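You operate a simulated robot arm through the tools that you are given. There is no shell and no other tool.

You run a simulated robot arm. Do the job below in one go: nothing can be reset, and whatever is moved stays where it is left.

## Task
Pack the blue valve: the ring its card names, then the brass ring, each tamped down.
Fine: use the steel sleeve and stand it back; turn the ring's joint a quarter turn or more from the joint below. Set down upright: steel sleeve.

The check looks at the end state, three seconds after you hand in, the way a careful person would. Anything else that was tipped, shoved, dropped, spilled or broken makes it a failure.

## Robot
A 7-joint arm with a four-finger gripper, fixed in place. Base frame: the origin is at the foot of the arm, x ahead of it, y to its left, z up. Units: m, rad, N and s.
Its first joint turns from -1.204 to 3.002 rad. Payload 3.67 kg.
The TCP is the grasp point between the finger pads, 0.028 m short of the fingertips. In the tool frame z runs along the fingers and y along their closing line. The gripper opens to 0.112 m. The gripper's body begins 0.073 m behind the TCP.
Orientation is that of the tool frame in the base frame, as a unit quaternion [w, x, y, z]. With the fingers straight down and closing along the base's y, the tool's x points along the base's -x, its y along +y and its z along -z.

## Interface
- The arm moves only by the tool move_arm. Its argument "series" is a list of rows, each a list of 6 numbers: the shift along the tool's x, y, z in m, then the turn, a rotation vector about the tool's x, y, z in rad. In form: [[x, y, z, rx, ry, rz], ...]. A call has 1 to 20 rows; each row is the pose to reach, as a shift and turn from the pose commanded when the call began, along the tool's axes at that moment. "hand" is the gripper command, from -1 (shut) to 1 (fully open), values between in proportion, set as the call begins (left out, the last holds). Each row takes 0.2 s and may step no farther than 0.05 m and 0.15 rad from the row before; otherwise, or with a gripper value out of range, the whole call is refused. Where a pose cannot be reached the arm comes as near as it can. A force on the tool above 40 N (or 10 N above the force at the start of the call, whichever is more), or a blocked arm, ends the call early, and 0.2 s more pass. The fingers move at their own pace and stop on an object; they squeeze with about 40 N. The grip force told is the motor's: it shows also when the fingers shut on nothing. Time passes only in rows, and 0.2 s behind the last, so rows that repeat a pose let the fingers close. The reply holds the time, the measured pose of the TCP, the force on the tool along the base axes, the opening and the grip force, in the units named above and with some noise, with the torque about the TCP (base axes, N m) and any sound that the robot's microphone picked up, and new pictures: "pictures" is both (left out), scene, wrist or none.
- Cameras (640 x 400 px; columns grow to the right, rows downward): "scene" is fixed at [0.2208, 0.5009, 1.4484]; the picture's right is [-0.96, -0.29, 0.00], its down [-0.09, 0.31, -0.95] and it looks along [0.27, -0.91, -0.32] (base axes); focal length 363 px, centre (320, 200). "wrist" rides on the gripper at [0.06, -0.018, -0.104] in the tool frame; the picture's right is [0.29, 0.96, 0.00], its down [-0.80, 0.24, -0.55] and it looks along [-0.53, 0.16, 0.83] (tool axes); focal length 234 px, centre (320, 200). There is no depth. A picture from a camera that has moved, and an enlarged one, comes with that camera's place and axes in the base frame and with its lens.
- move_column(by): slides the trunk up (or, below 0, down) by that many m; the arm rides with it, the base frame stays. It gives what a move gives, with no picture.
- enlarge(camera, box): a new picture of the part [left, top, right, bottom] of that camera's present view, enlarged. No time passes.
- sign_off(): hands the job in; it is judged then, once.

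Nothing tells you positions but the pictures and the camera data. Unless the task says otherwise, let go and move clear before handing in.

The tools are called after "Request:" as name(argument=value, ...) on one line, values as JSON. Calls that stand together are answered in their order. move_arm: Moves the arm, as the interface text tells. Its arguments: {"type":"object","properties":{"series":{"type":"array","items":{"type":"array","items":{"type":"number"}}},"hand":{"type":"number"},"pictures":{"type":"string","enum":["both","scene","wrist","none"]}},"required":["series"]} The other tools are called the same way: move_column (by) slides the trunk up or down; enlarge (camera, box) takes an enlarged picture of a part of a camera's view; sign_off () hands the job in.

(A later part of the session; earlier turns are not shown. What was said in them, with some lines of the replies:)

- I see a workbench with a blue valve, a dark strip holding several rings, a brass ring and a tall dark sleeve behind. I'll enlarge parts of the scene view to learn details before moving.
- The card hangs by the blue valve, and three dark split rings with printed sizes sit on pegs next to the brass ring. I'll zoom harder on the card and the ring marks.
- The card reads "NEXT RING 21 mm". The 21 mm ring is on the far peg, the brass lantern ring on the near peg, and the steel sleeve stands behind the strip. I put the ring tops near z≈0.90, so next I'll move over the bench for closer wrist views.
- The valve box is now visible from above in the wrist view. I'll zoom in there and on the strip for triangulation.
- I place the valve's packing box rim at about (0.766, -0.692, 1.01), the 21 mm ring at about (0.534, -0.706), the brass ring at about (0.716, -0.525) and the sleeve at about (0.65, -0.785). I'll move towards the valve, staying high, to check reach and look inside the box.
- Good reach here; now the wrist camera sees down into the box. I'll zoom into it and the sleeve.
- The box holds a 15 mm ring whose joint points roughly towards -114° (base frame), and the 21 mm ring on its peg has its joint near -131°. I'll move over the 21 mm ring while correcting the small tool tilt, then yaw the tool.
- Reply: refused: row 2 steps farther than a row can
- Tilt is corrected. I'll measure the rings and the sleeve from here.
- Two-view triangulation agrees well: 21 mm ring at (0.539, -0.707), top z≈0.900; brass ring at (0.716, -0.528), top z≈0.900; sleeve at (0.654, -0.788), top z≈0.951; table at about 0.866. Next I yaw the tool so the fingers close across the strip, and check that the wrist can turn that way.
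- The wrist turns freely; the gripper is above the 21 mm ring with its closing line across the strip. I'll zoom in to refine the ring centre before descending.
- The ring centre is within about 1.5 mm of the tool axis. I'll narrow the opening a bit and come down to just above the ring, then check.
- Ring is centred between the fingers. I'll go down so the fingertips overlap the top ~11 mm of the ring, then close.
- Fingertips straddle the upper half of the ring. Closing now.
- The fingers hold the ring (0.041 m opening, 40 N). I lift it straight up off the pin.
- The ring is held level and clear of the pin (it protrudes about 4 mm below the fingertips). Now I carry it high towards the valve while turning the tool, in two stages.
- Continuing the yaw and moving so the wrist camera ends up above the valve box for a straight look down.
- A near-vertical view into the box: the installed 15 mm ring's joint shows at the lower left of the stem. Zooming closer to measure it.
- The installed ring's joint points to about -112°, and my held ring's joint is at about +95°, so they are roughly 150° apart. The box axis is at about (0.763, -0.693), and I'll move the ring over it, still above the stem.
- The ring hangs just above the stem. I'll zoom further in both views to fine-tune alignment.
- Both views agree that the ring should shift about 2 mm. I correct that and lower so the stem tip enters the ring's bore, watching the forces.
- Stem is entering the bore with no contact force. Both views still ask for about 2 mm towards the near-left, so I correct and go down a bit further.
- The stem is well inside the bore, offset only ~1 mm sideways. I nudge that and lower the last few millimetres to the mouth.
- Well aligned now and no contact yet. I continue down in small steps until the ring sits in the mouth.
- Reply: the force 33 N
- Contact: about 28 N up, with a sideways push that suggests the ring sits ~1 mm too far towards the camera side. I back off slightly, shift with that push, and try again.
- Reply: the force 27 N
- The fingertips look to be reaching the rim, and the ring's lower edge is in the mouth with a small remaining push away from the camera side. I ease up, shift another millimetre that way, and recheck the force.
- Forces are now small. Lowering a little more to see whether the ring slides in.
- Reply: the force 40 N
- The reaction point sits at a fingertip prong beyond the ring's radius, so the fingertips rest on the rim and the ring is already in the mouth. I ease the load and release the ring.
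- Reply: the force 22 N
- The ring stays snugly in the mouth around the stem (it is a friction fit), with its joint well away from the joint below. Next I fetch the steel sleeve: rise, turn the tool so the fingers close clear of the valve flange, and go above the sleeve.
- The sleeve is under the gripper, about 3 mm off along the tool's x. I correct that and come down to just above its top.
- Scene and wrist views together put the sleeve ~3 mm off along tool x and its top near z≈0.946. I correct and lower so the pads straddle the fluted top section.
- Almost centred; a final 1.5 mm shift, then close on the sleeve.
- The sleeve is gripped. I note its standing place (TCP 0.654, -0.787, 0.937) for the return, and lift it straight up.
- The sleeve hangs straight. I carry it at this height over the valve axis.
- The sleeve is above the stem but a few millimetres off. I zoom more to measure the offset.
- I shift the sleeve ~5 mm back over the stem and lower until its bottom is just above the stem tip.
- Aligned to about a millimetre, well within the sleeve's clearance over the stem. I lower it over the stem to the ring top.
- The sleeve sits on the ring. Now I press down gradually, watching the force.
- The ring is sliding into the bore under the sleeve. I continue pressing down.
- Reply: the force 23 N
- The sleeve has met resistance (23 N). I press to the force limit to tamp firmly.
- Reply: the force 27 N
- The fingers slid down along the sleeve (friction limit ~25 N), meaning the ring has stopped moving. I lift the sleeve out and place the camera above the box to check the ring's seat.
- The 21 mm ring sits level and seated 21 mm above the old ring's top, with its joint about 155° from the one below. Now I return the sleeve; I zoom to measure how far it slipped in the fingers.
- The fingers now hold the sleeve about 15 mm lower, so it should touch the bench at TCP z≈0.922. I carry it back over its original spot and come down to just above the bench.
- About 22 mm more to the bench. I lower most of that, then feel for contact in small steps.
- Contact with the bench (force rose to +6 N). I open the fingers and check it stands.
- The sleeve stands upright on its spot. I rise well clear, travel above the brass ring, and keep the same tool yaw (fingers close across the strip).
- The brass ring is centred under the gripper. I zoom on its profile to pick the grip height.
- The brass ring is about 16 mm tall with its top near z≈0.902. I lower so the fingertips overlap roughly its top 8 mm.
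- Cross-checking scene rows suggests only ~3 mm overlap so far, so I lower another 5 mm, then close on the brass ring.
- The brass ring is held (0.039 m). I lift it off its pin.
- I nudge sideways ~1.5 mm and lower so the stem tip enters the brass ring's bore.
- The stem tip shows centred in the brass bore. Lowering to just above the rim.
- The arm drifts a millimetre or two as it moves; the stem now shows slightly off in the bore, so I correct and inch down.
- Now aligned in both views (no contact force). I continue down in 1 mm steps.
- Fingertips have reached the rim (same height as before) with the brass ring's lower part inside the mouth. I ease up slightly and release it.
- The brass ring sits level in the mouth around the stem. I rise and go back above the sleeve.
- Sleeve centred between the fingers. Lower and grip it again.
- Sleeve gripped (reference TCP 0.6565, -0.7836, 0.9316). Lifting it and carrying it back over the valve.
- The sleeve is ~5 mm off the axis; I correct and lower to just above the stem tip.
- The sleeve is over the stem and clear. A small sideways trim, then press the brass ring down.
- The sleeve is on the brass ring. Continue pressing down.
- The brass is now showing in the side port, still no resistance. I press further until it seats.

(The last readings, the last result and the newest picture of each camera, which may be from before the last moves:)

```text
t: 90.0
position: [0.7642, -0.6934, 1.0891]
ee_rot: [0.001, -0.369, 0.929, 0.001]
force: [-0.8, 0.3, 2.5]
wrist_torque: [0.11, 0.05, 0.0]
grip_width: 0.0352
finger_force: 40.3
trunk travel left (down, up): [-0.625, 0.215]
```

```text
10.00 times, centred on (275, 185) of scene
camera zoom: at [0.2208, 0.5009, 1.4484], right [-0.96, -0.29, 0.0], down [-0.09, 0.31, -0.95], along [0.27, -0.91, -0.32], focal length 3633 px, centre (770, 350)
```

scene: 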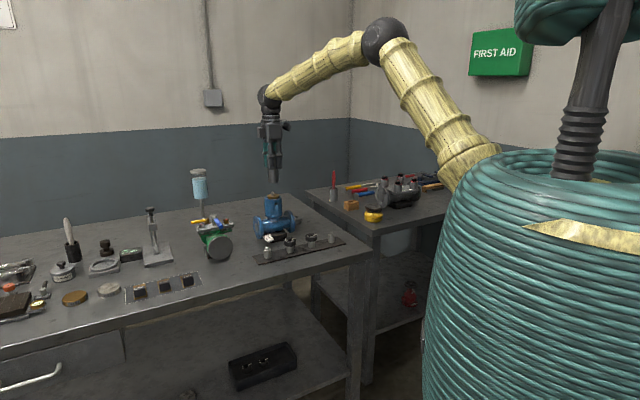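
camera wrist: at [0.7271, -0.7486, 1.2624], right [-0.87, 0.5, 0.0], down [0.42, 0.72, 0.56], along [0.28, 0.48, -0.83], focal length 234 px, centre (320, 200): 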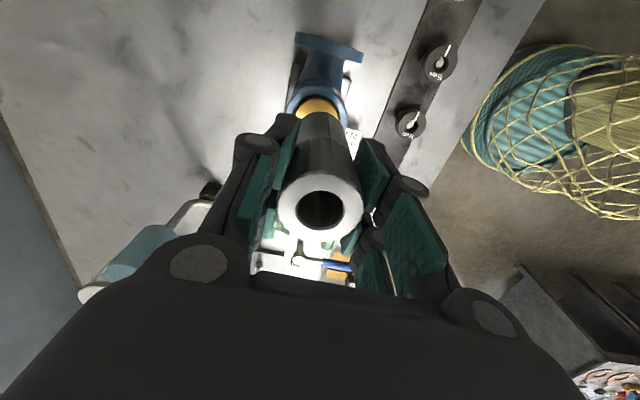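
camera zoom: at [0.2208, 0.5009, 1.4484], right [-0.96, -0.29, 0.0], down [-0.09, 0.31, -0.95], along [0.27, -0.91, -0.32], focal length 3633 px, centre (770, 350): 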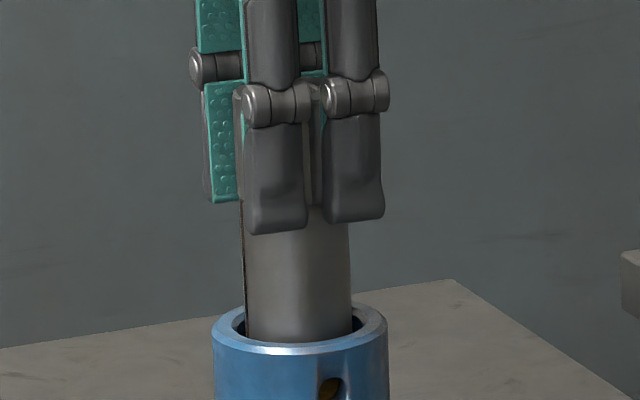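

Request:
move_arm(series=[[0, 0, 0.001, 0, 0, 0], [0, 0, 0.002, 0, 0, 0], [0, 0, 0.003, 0, 0, 0], [0, 0, 0.004, 0, 0, 0]], pictures="none")

Request:
enlarge(camera="scene", box=[262, 165, 288, 205])

```text
t: 91.0
position: [0.7638, -0.6927, 1.0881]
ee_rot: [0.002, -0.369, 0.93, -0.001]
force: [5.1, -8.3, 26.9]
wrist_torque: [-0.41, -0.24, 0.0]
grip_width: 0.0356
finger_force: 40.2
trunk travel left (down, up): [-0.625, 0.215]
```

```text
10.00 times, centred on (275, 185) of scene
camera zoom: at [0.2208, 0.5009, 1.4484], right [-0.96, -0.29, 0.0], down [-0.09, 0.31, -0.95], along [0.27, -0.91, -0.32], focal length 3633 px, centre (770, 350)
```

zoom: 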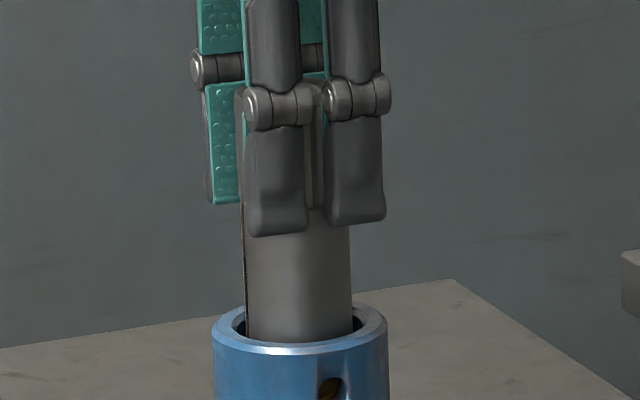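

Firm resistance (27 N) right at the expected seat height. One more small press for a firm tamp.

Request:
move_arm(series=[[0, 0, 0.001, 0, 0, 0], [0, 0, 0.002, 0, 0, 0], [0, 0, 0.002, 0, 0, 0]], pictures="none")

Request:
enlarge(camera="scene", box=[262, 165, 288, 205])

```text
t: 91.8
position: [0.7636, -0.6931, 1.083]
ee_rot: [0.001, -0.369, 0.929, 0.001]
force: [7.3, -7.5, 23.9]
wrist_torque: [-0.32, -0.35, -0.01]
grip_width: 0.0353
finger_force: 40.0
trunk travel left (down, up): [-0.625, 0.215]
```

```text
10.00 times, centred on (275, 185) of scene
camera zoom: at [0.2208, 0.5009, 1.4484], right [-0.96, -0.29, 0.0], down [-0.09, 0.31, -0.95], along [0.27, -0.91, -0.32], focal length 3633 px, centre (770, 350)
```

zoom: 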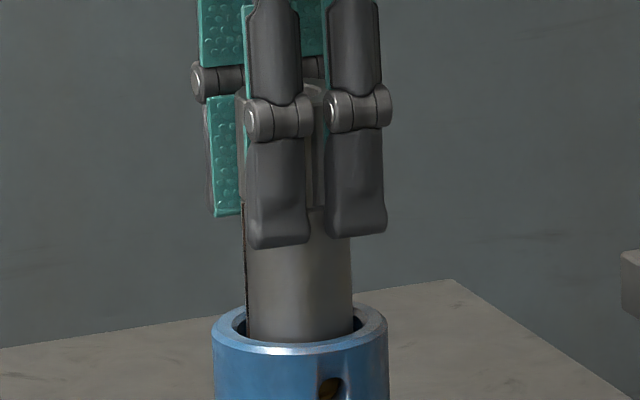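

The fingers slipped on the sleeve while it stayed put, so the brass ring is seated. I lift the sleeve out and look straight down into the box.

Request:
move_arm(series=[[0, 0, -0.006, 0, 0, 0], [0, 0, -0.02, 0, 0, 0], [0, 0, -0.045, 0, 0, 0], [0, 0, -0.07, 0, 0, 0], [0, 0, -0.085, 0, 0, 0], [-0.02, 0.006, -0.085, 0, 0, 0], [-0.04, 0.012, -0.085, 0, 0, 0], [-0.06, 0.018, -0.085, 0, 0, 0], [-0.06, 0.018, -0.085, 0, 0, 0]])

Request:
enlarge(camera="wrist", box=[284, 2, 360, 92])

Request:
enlarge(camera="scene", box=[262, 180, 292, 215])

Request:
enlarge(camera="scene", box=[240, 145, 276, 190])

```text
t: 93.8
position: [0.7959, -0.6404, 1.1661]
ee_rot: [0.0, -0.368, 0.93, 0.002]
force: [-0.7, 0.2, -2.6]
wrist_torque: [0.01, -0.01, 0.01]
grip_width: 0.0351
finger_force: 39.8
trunk travel left (down, up): [-0.625, 0.215]
camera wrist: at [0.7648, -0.6948, 1.2714], right [-0.87, 0.5, 0.0], down [0.42, 0.72, 0.56], along [0.28, 0.48, -0.83], focal length 234 px, centre (320, 200)
```

scene: 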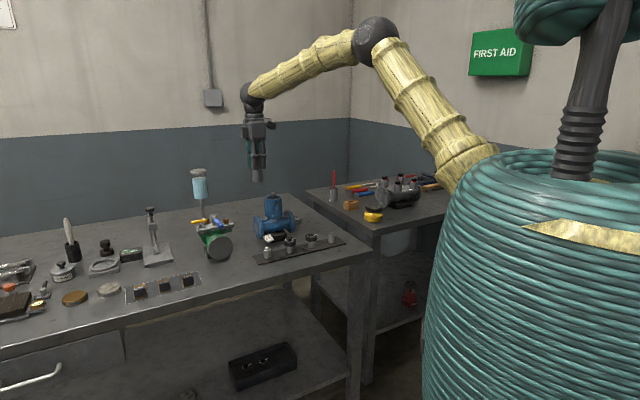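
wrist: 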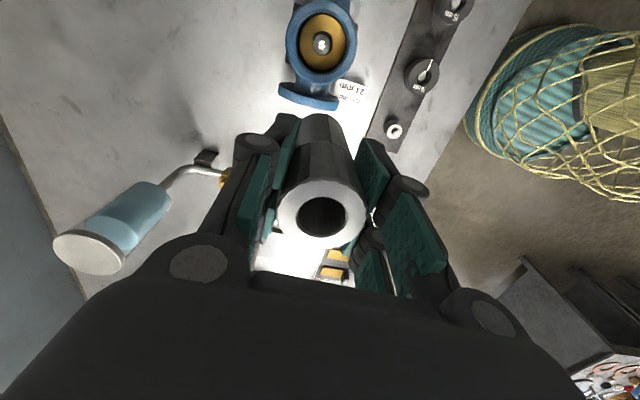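

```text
4.44 times, centred on (322, 47) of wrist
camera zoom: at [0.7648, -0.6948, 1.2714], right [-0.87, 0.5, 0.0], down [0.42, 0.72, 0.56], along [0.28, 0.48, -0.83], focal length 1041 px, centre (311, 880)
```

zoom: 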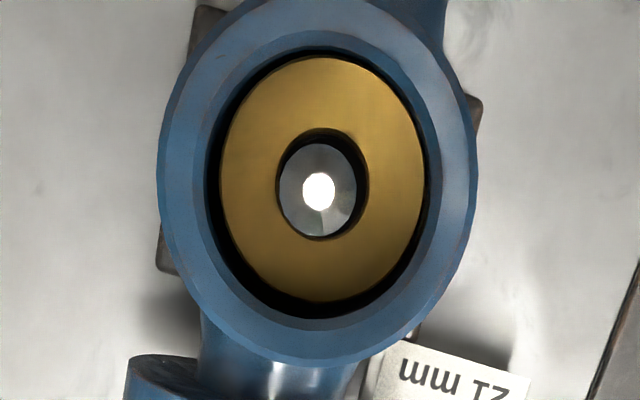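

```text
11.43 times, centred on (277, 198) of scene
camera zoom: at [0.2208, 0.5009, 1.4484], right [-0.96, -0.29, 0.0], down [-0.09, 0.31, -0.95], along [0.27, -0.91, -0.32], focal length 4152 px, centre (811, 229)
```

zoom: 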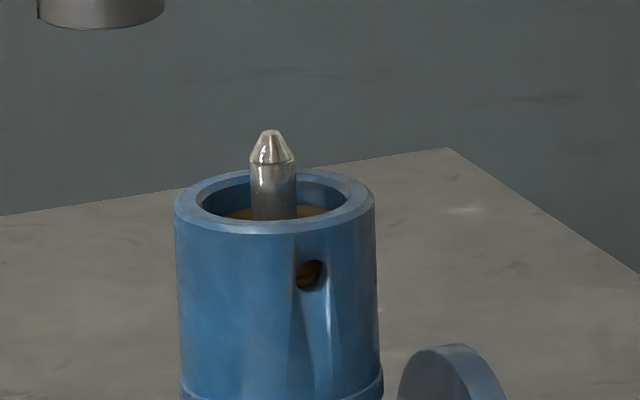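

```text
8.89 times, centred on (258, 168) of scene
camera zoom: at [0.2208, 0.5009, 1.4484], right [-0.96, -0.29, 0.0], down [-0.09, 0.31, -0.95], along [0.27, -0.91, -0.32], focal length 3230 px, centre (871, 489)
```

zoom: 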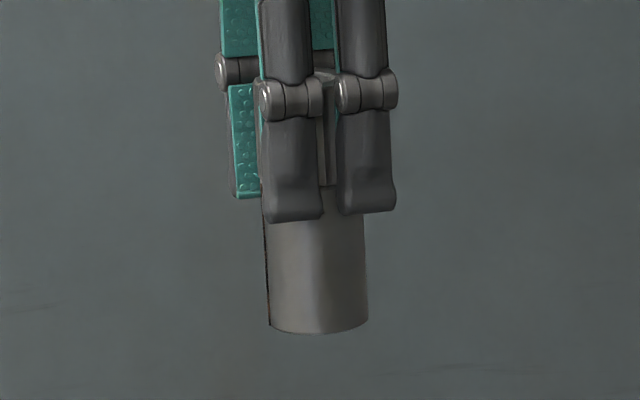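

The brass ring is seated level, showing in the port. I check the port closely, then the sleeve's present slip for the return.

Request:
enlarge(camera="scene", box=[270, 198, 283, 210])

Request:
enlarge(camera="wrist", box=[300, 12, 346, 72])

```text
16.00 times, centred on (276, 204) of scene
camera zoom: at [0.2208, 0.5009, 1.4484], right [-0.96, -0.29, 0.0], down [-0.09, 0.31, -0.95], along [0.27, -0.91, -0.32], focal length 5813 px, centre (1016, 136)
```

zoom: 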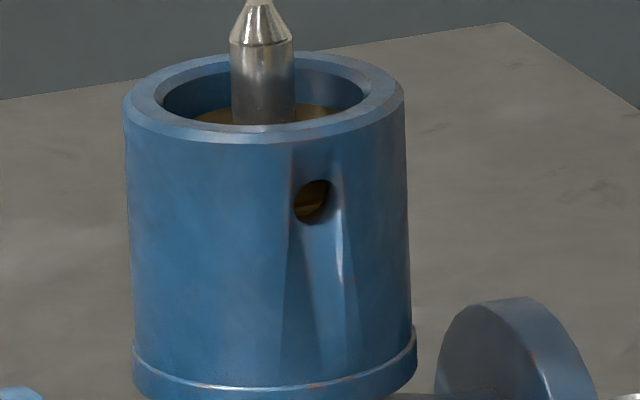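

```text
6.67 times, centred on (323, 42) of wrist
camera zoom: at [0.7648, -0.6948, 1.2714], right [-0.87, 0.5, 0.0], down [0.42, 0.72, 0.56], along [0.28, 0.48, -0.83], focal length 1561 px, centre (300, 1253)
```

zoom: 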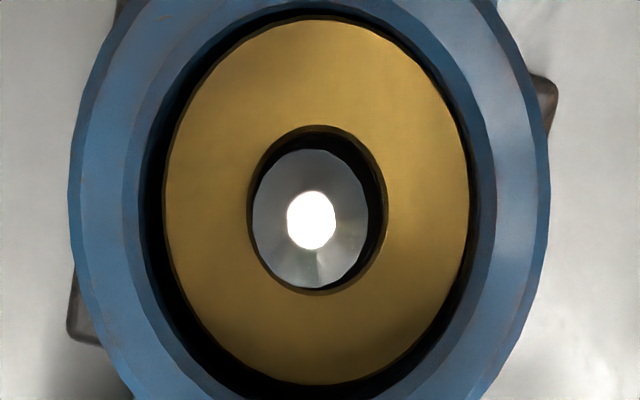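

Packing looks right: brass groove lines up behind the port. Now I return the sleeve; it should touch the bench at TCP z≈0.927.

Request:
move_arm(series=[[0.034, -0.0015, 0, 0, 0, 0], [0.068, -0.003, 0, 0, 0, 0], [0.102, -0.0045, 0, 0, 0, 0], [0.136, -0.006, 0, 0, 0, 0], [0.17, -0.0075, 0, 0, 0, 0], [0.1996, -0.0085, 0, 0, 0, 0], [0.1996, -0.0085, 0.035, 0, 0, 0], [0.1996, -0.0085, 0.075, 0, 0, 0], [0.1996, -0.0085, 0.115, 0, 0, 0], [0.1996, -0.0085, 0.155, 0, 0, 0], [0.1996, -0.0085, 0.19, 0, 0, 0], [0.1996, -0.0085, 0.22, 0, 0, 0], [0.1996, -0.0085, 0.22, 0, 0, 0]])

Request:
enlarge(camera="scene", box=[290, 195, 330, 240])

```text
t: 96.6
position: [0.6572, -0.784, 0.9452]
ee_rot: [0.001, -0.37, 0.929, 0.001]
force: [0.0, 0.1, -1.8]
wrist_torque: [-0.01, -0.02, 0.01]
grip_width: 0.0353
finger_force: 39.2
trunk travel left (down, up): [-0.625, 0.215]
camera wrist: at [0.6256, -0.8383, 1.0498], right [-0.87, 0.5, 0.0], down [0.42, 0.72, 0.56], along [0.28, 0.48, -0.83], focal length 234 px, centre (320, 200)
```

scene: 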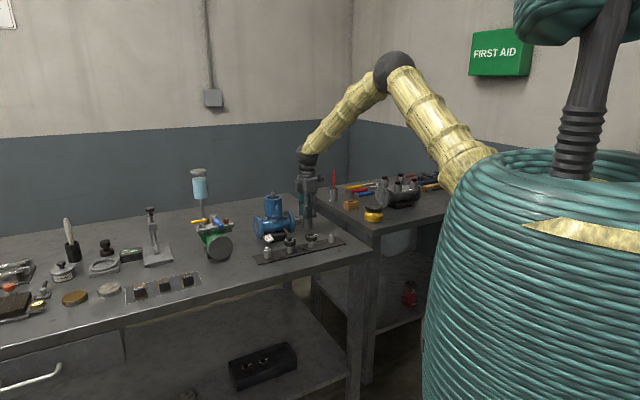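
wrist: 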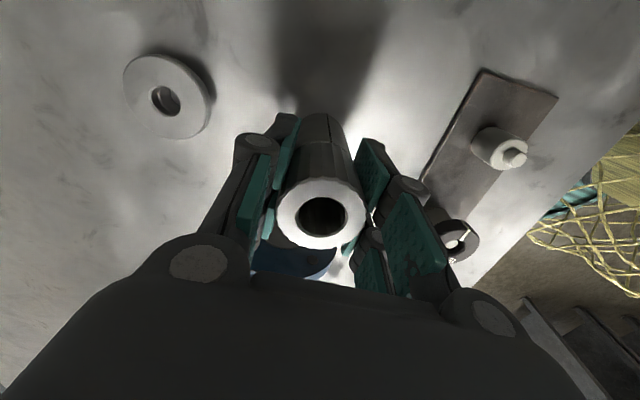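

```text
8.89 times, centred on (310, 218) of scene
camera zoom: at [0.2208, 0.5009, 1.4484], right [-0.96, -0.29, 0.0], down [-0.09, 0.31, -0.95], along [0.27, -0.91, -0.32], focal length 3230 px, centre (409, 44)
```

zoom: 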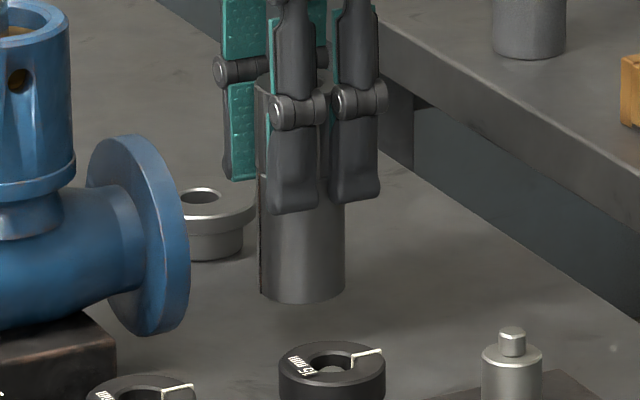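

About 19 mm to go; I also shift ~4 mm to match its original spot, then lower and feel for the bench.

Request:
move_arm(series=[[0.004, 0, 0.0, 0, 0, 0], [0.004, 0, 0.008, 0, 0, 0], [0.004, 0, 0.015, 0, 0, 0], [0.004, 0, 0.016, 0, 0, 0], [0.004, 0, 0.016, 0, 0, 0]], pictures="none")

Request:
move_arm(series=[[0, 0, 0.0007, 0, 0, 0], [0, 0, 0.0014, 0, 0, 0], [0, 0, 0.0014, 0, 0, 0]], pictures="none")

Request:
enlarge(camera="scene", box=[290, 195, 330, 240])

```text
t: 97.8
position: [0.655, -0.7857, 0.9307]
ee_rot: [0.001, -0.369, 0.929, 0.001]
force: [0.6, 0.1, -2.7]
wrist_torque: [-0.01, 0.01, -0.01]
grip_width: 0.0351
finger_force: 40.2
trunk travel left (down, up): [-0.625, 0.215]
```

```text
t: 98.6
position: [0.6531, -0.7857, 0.9284]
ee_rot: [0.0, -0.37, 0.929, 0.002]
force: [-0.2, 0.2, -2.9]
wrist_torque: [0.0, -0.02, 0.0]
grip_width: 0.0351
finger_force: 40.0
trunk travel left (down, up): [-0.625, 0.215]
```

```text
8.89 times, centred on (310, 218) of scene
camera zoom: at [0.2208, 0.5009, 1.4484], right [-0.96, -0.29, 0.0], down [-0.09, 0.31, -0.95], along [0.27, -0.91, -0.32], focal length 3230 px, centre (409, 44)
```

zoom: 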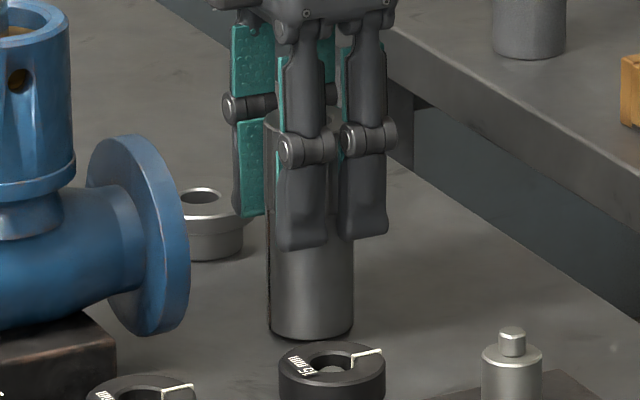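

Request:
move_arm(series=[[0, 0, 0.0007, 0, 0, 0], [0, 0, 0.0014, 0, 0, 0], [0, 0, 0.0014, 0, 0, 0]], pictures="none")

```text
t: 99.4
position: [0.6528, -0.7858, 0.9273]
ee_rot: [0.0, -0.37, 0.929, 0.002]
force: [0.6, 0.7, -2.2]
wrist_torque: [0.0, 0.01, -0.02]
grip_width: 0.0349
finger_force: 39.9
trunk travel left (down, up): [-0.625, 0.215]
```

Request:
move_arm(series=[[0, 0, 0.0007, 0, 0, 0], [0, 0, 0.0014, 0, 0, 0], [0, 0, 0.0014, 0, 0, 0]], pictures="none")

```text
t: 100.2
position: [0.6534, -0.7844, 0.9269]
ee_rot: [0.0, -0.369, 0.929, 0.002]
force: [0.4, -0.5, -1.5]
wrist_torque: [-0.01, 0.0, 0.04]
grip_width: 0.0352
finger_force: 39.7
trunk travel left (down, up): [-0.625, 0.215]
```

Request:
move_arm(series=[[0, 0, 0.0007, 0, 0, 0], [0, 0, 0.0014, 0, 0, 0], [0, 0, 0.0014, 0, 0, 0]], pictures="none")

Request:
enlarge(camera="scene", box=[290, 195, 330, 240])

```text
t: 101.0
position: [0.653, -0.7844, 0.9262]
ee_rot: [0.001, -0.368, 0.93, 0.0]
force: [2.1, -3.7, 10.6]
wrist_torque: [-0.16, -0.01, 0.04]
grip_width: 0.035
finger_force: 39.4
trunk travel left (down, up): [-0.625, 0.215]
```

```text
8.89 times, centred on (310, 218) of scene
camera zoom: at [0.2208, 0.5009, 1.4484], right [-0.96, -0.29, 0.0], down [-0.09, 0.31, -0.95], along [0.27, -0.91, -0.32], focal length 3230 px, centre (409, 44)
```

zoom: 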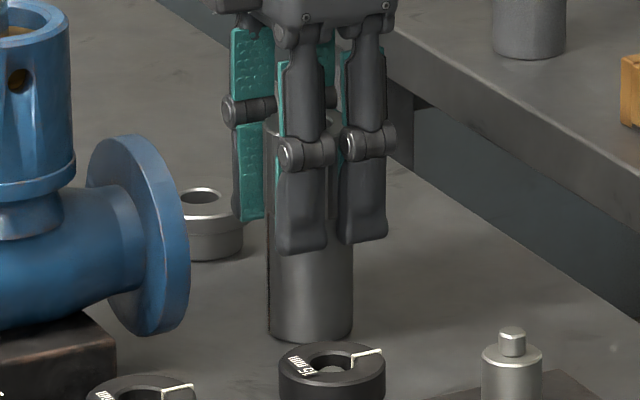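

Contact with the bench (+10 N). I relax slightly and open the fingers.

Request:
move_arm(series=[[0, 0, -0.0006, 0, 0, 0], [0, 0, -0.0006, 0, 0, 0]], pictures="none")

Request:
move_arm(series=[[0, 0, 0, 0, 0, 0], [0, 0, 0, 0, 0, 0], [0, 0, 0, 0, 0, 0]], hand=0.4, pictures="none")

Request:
enlarge(camera="scene", box=[290, 195, 330, 240])

```text
t: 101.6
position: [0.6536, -0.7841, 0.9272]
ee_rot: [-0.001, -0.368, 0.93, 0.002]
force: [3.3, -2.7, 9.6]
wrist_torque: [-0.06, -0.03, -0.04]
grip_width: 0.0352
finger_force: 40.2
trunk travel left (down, up): [-0.625, 0.215]
```

```text
t: 102.4
position: [0.6528, -0.7852, 0.9256]
ee_rot: [-0.001, -0.369, 0.93, 0.002]
force: [0.6, 0.3, -0.3]
wrist_torque: [0.02, -0.02, 0.02]
grip_width: 0.0782
finger_force: 0.0
trunk travel left (down, up): [-0.625, 0.215]
```

```text
8.89 times, centred on (310, 218) of scene
camera zoom: at [0.2208, 0.5009, 1.4484], right [-0.96, -0.29, 0.0], down [-0.09, 0.31, -0.95], along [0.27, -0.91, -0.32], focal length 3230 px, centre (409, 44)
```

zoom: 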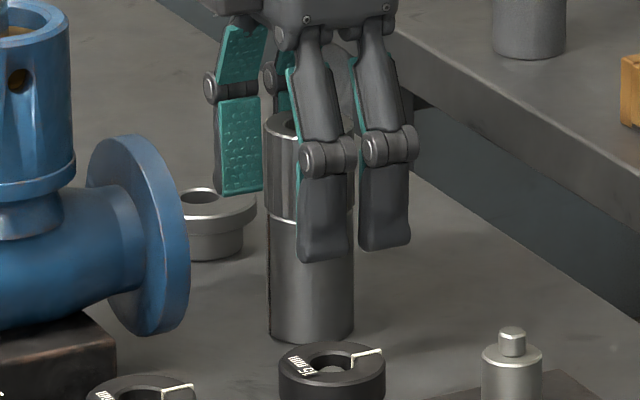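

The sleeve stands upright on its spot. I retreat straight up and well clear, then inspect everything.

Request:
move_arm(series=[[0, 0, -0.03, 0, 0, 0], [0, 0, -0.075, 0, 0, 0], [0, 0, -0.12, 0, 0, 0], [0, 0, -0.165, 0, 0, 0], [0, 0, -0.21, 0, 0, 0], [0, 0, -0.25, 0, 0, 0], [0.03, 0.02, -0.28, 0, 0, 0], [0.06, 0.04, -0.3, 0, 0, 0], [0.06, 0.04, -0.3, 0, 0, 0]])

Request:
enlarge(camera="scene", box=[235, 175, 355, 270])

Request:
enlarge(camera="scene", box=[0, 160, 240, 320])

Request:
enlarge(camera="scene", box=[290, 195, 330, 240])

```text
t: 104.4
position: [0.5822, -0.7993, 1.225]
ee_rot: [0.0, -0.369, 0.929, 0.001]
force: [0.2, -0.8, 0.1]
wrist_torque: [0.03, 0.04, 0.0]
grip_width: 0.0786
finger_force: 0.1
trunk travel left (down, up): [-0.625, 0.215]
camera wrist: at [0.5514, -0.8533, 1.3299], right [-0.87, 0.5, 0.0], down [0.42, 0.72, 0.55], along [0.27, 0.48, -0.83], focal length 234 px, centre (320, 200)
```

scene: 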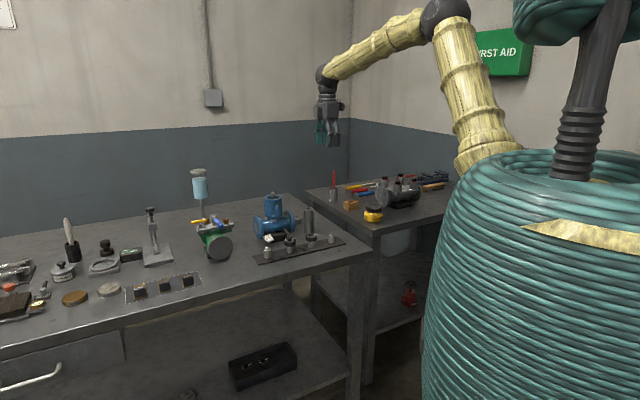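
wrist: 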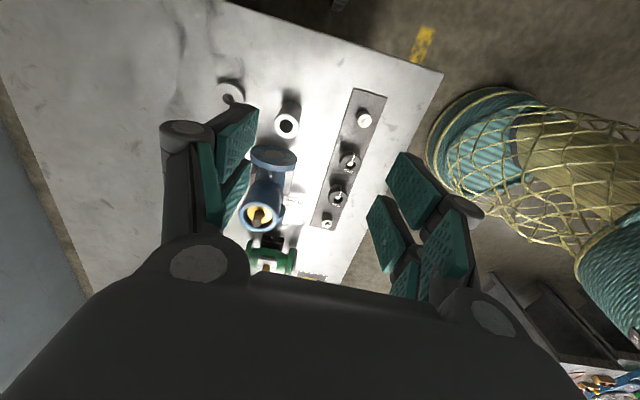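

```text
4.21 times, centred on (295, 222) of scene
camera zoom: at [0.2208, 0.5009, 1.4484], right [-0.96, -0.29, 0.0], down [-0.09, 0.31, -0.95], along [0.27, -0.91, -0.32], focal length 1530 px, centre (425, 105)
```

zoom: 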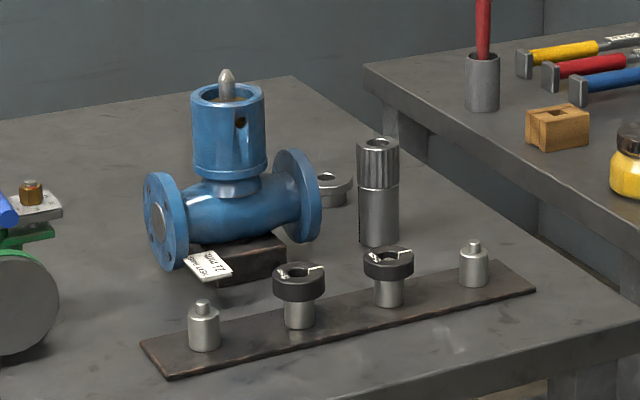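

```text
2.50 times, centred on (120, 240) of scene
camera zoom: at [0.2208, 0.5009, 1.4484], right [-0.96, -0.29, 0.0], down [-0.09, 0.31, -0.95], along [0.27, -0.91, -0.32], focal length 908 px, centre (820, 100)
```

zoom: 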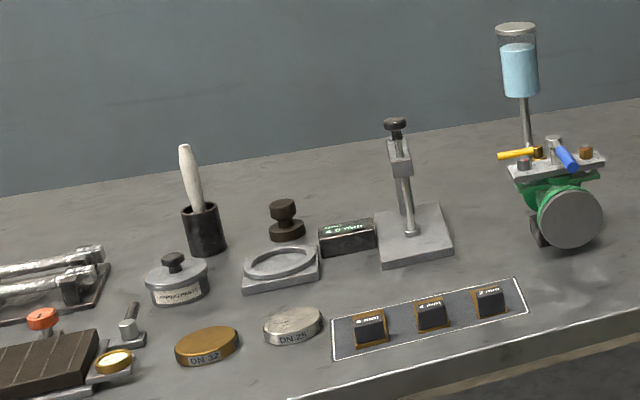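

```text
8.89 times, centred on (310, 218) of scene
camera zoom: at [0.2208, 0.5009, 1.4484], right [-0.96, -0.29, 0.0], down [-0.09, 0.31, -0.95], along [0.27, -0.91, -0.32], focal length 3230 px, centre (409, 44)
```

zoom: 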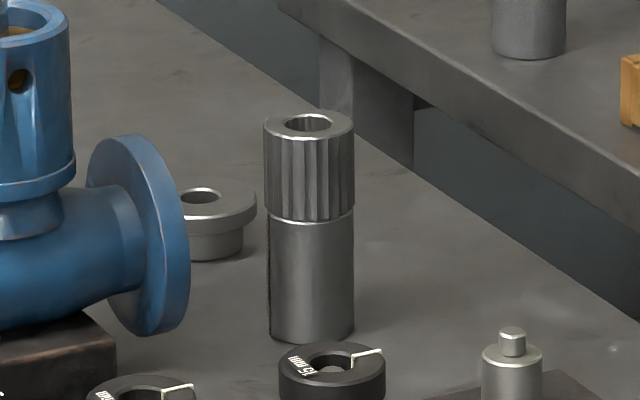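

Everything checks out: the 21 mm ring and then the brass ring are seated in the blue valve. The joints are about 155° apart, and the sleeve stands upright on its original spot. The other parts look undisturbed and the arm is clear, so I'm handing in.

Request:
sign_off()

```text
The job is handed in.
```

The blue valve is packed and the job is handed in. The 21 mm ring named on its card went in first, then the brass ring. Each was tamped down with the steel sleeve.

- **Seating:** the 21 mm ring sits level on the old 15 mm ring. The brass ring sits level on top of it, with its groove lined up behind the side port.
- **Tamping force:** both tamps peaked at about 25–27 N, because the fingers slipped on the sleeve above that. In each case the sleeve itself had stopped moving, so I take the rings as fully down.
- **Joint angle:** the 21 mm ring's joint is about 155° from the joint below, more than the quarter turn asked for. I measured this from the camera view before the brass ring covered it.
- **Sleeve:** it stands upright within a millimetre or two of where it started.

In the last pictures the other rings, the card and the tools were where I found them, and the arm was clear with the gripper empty.
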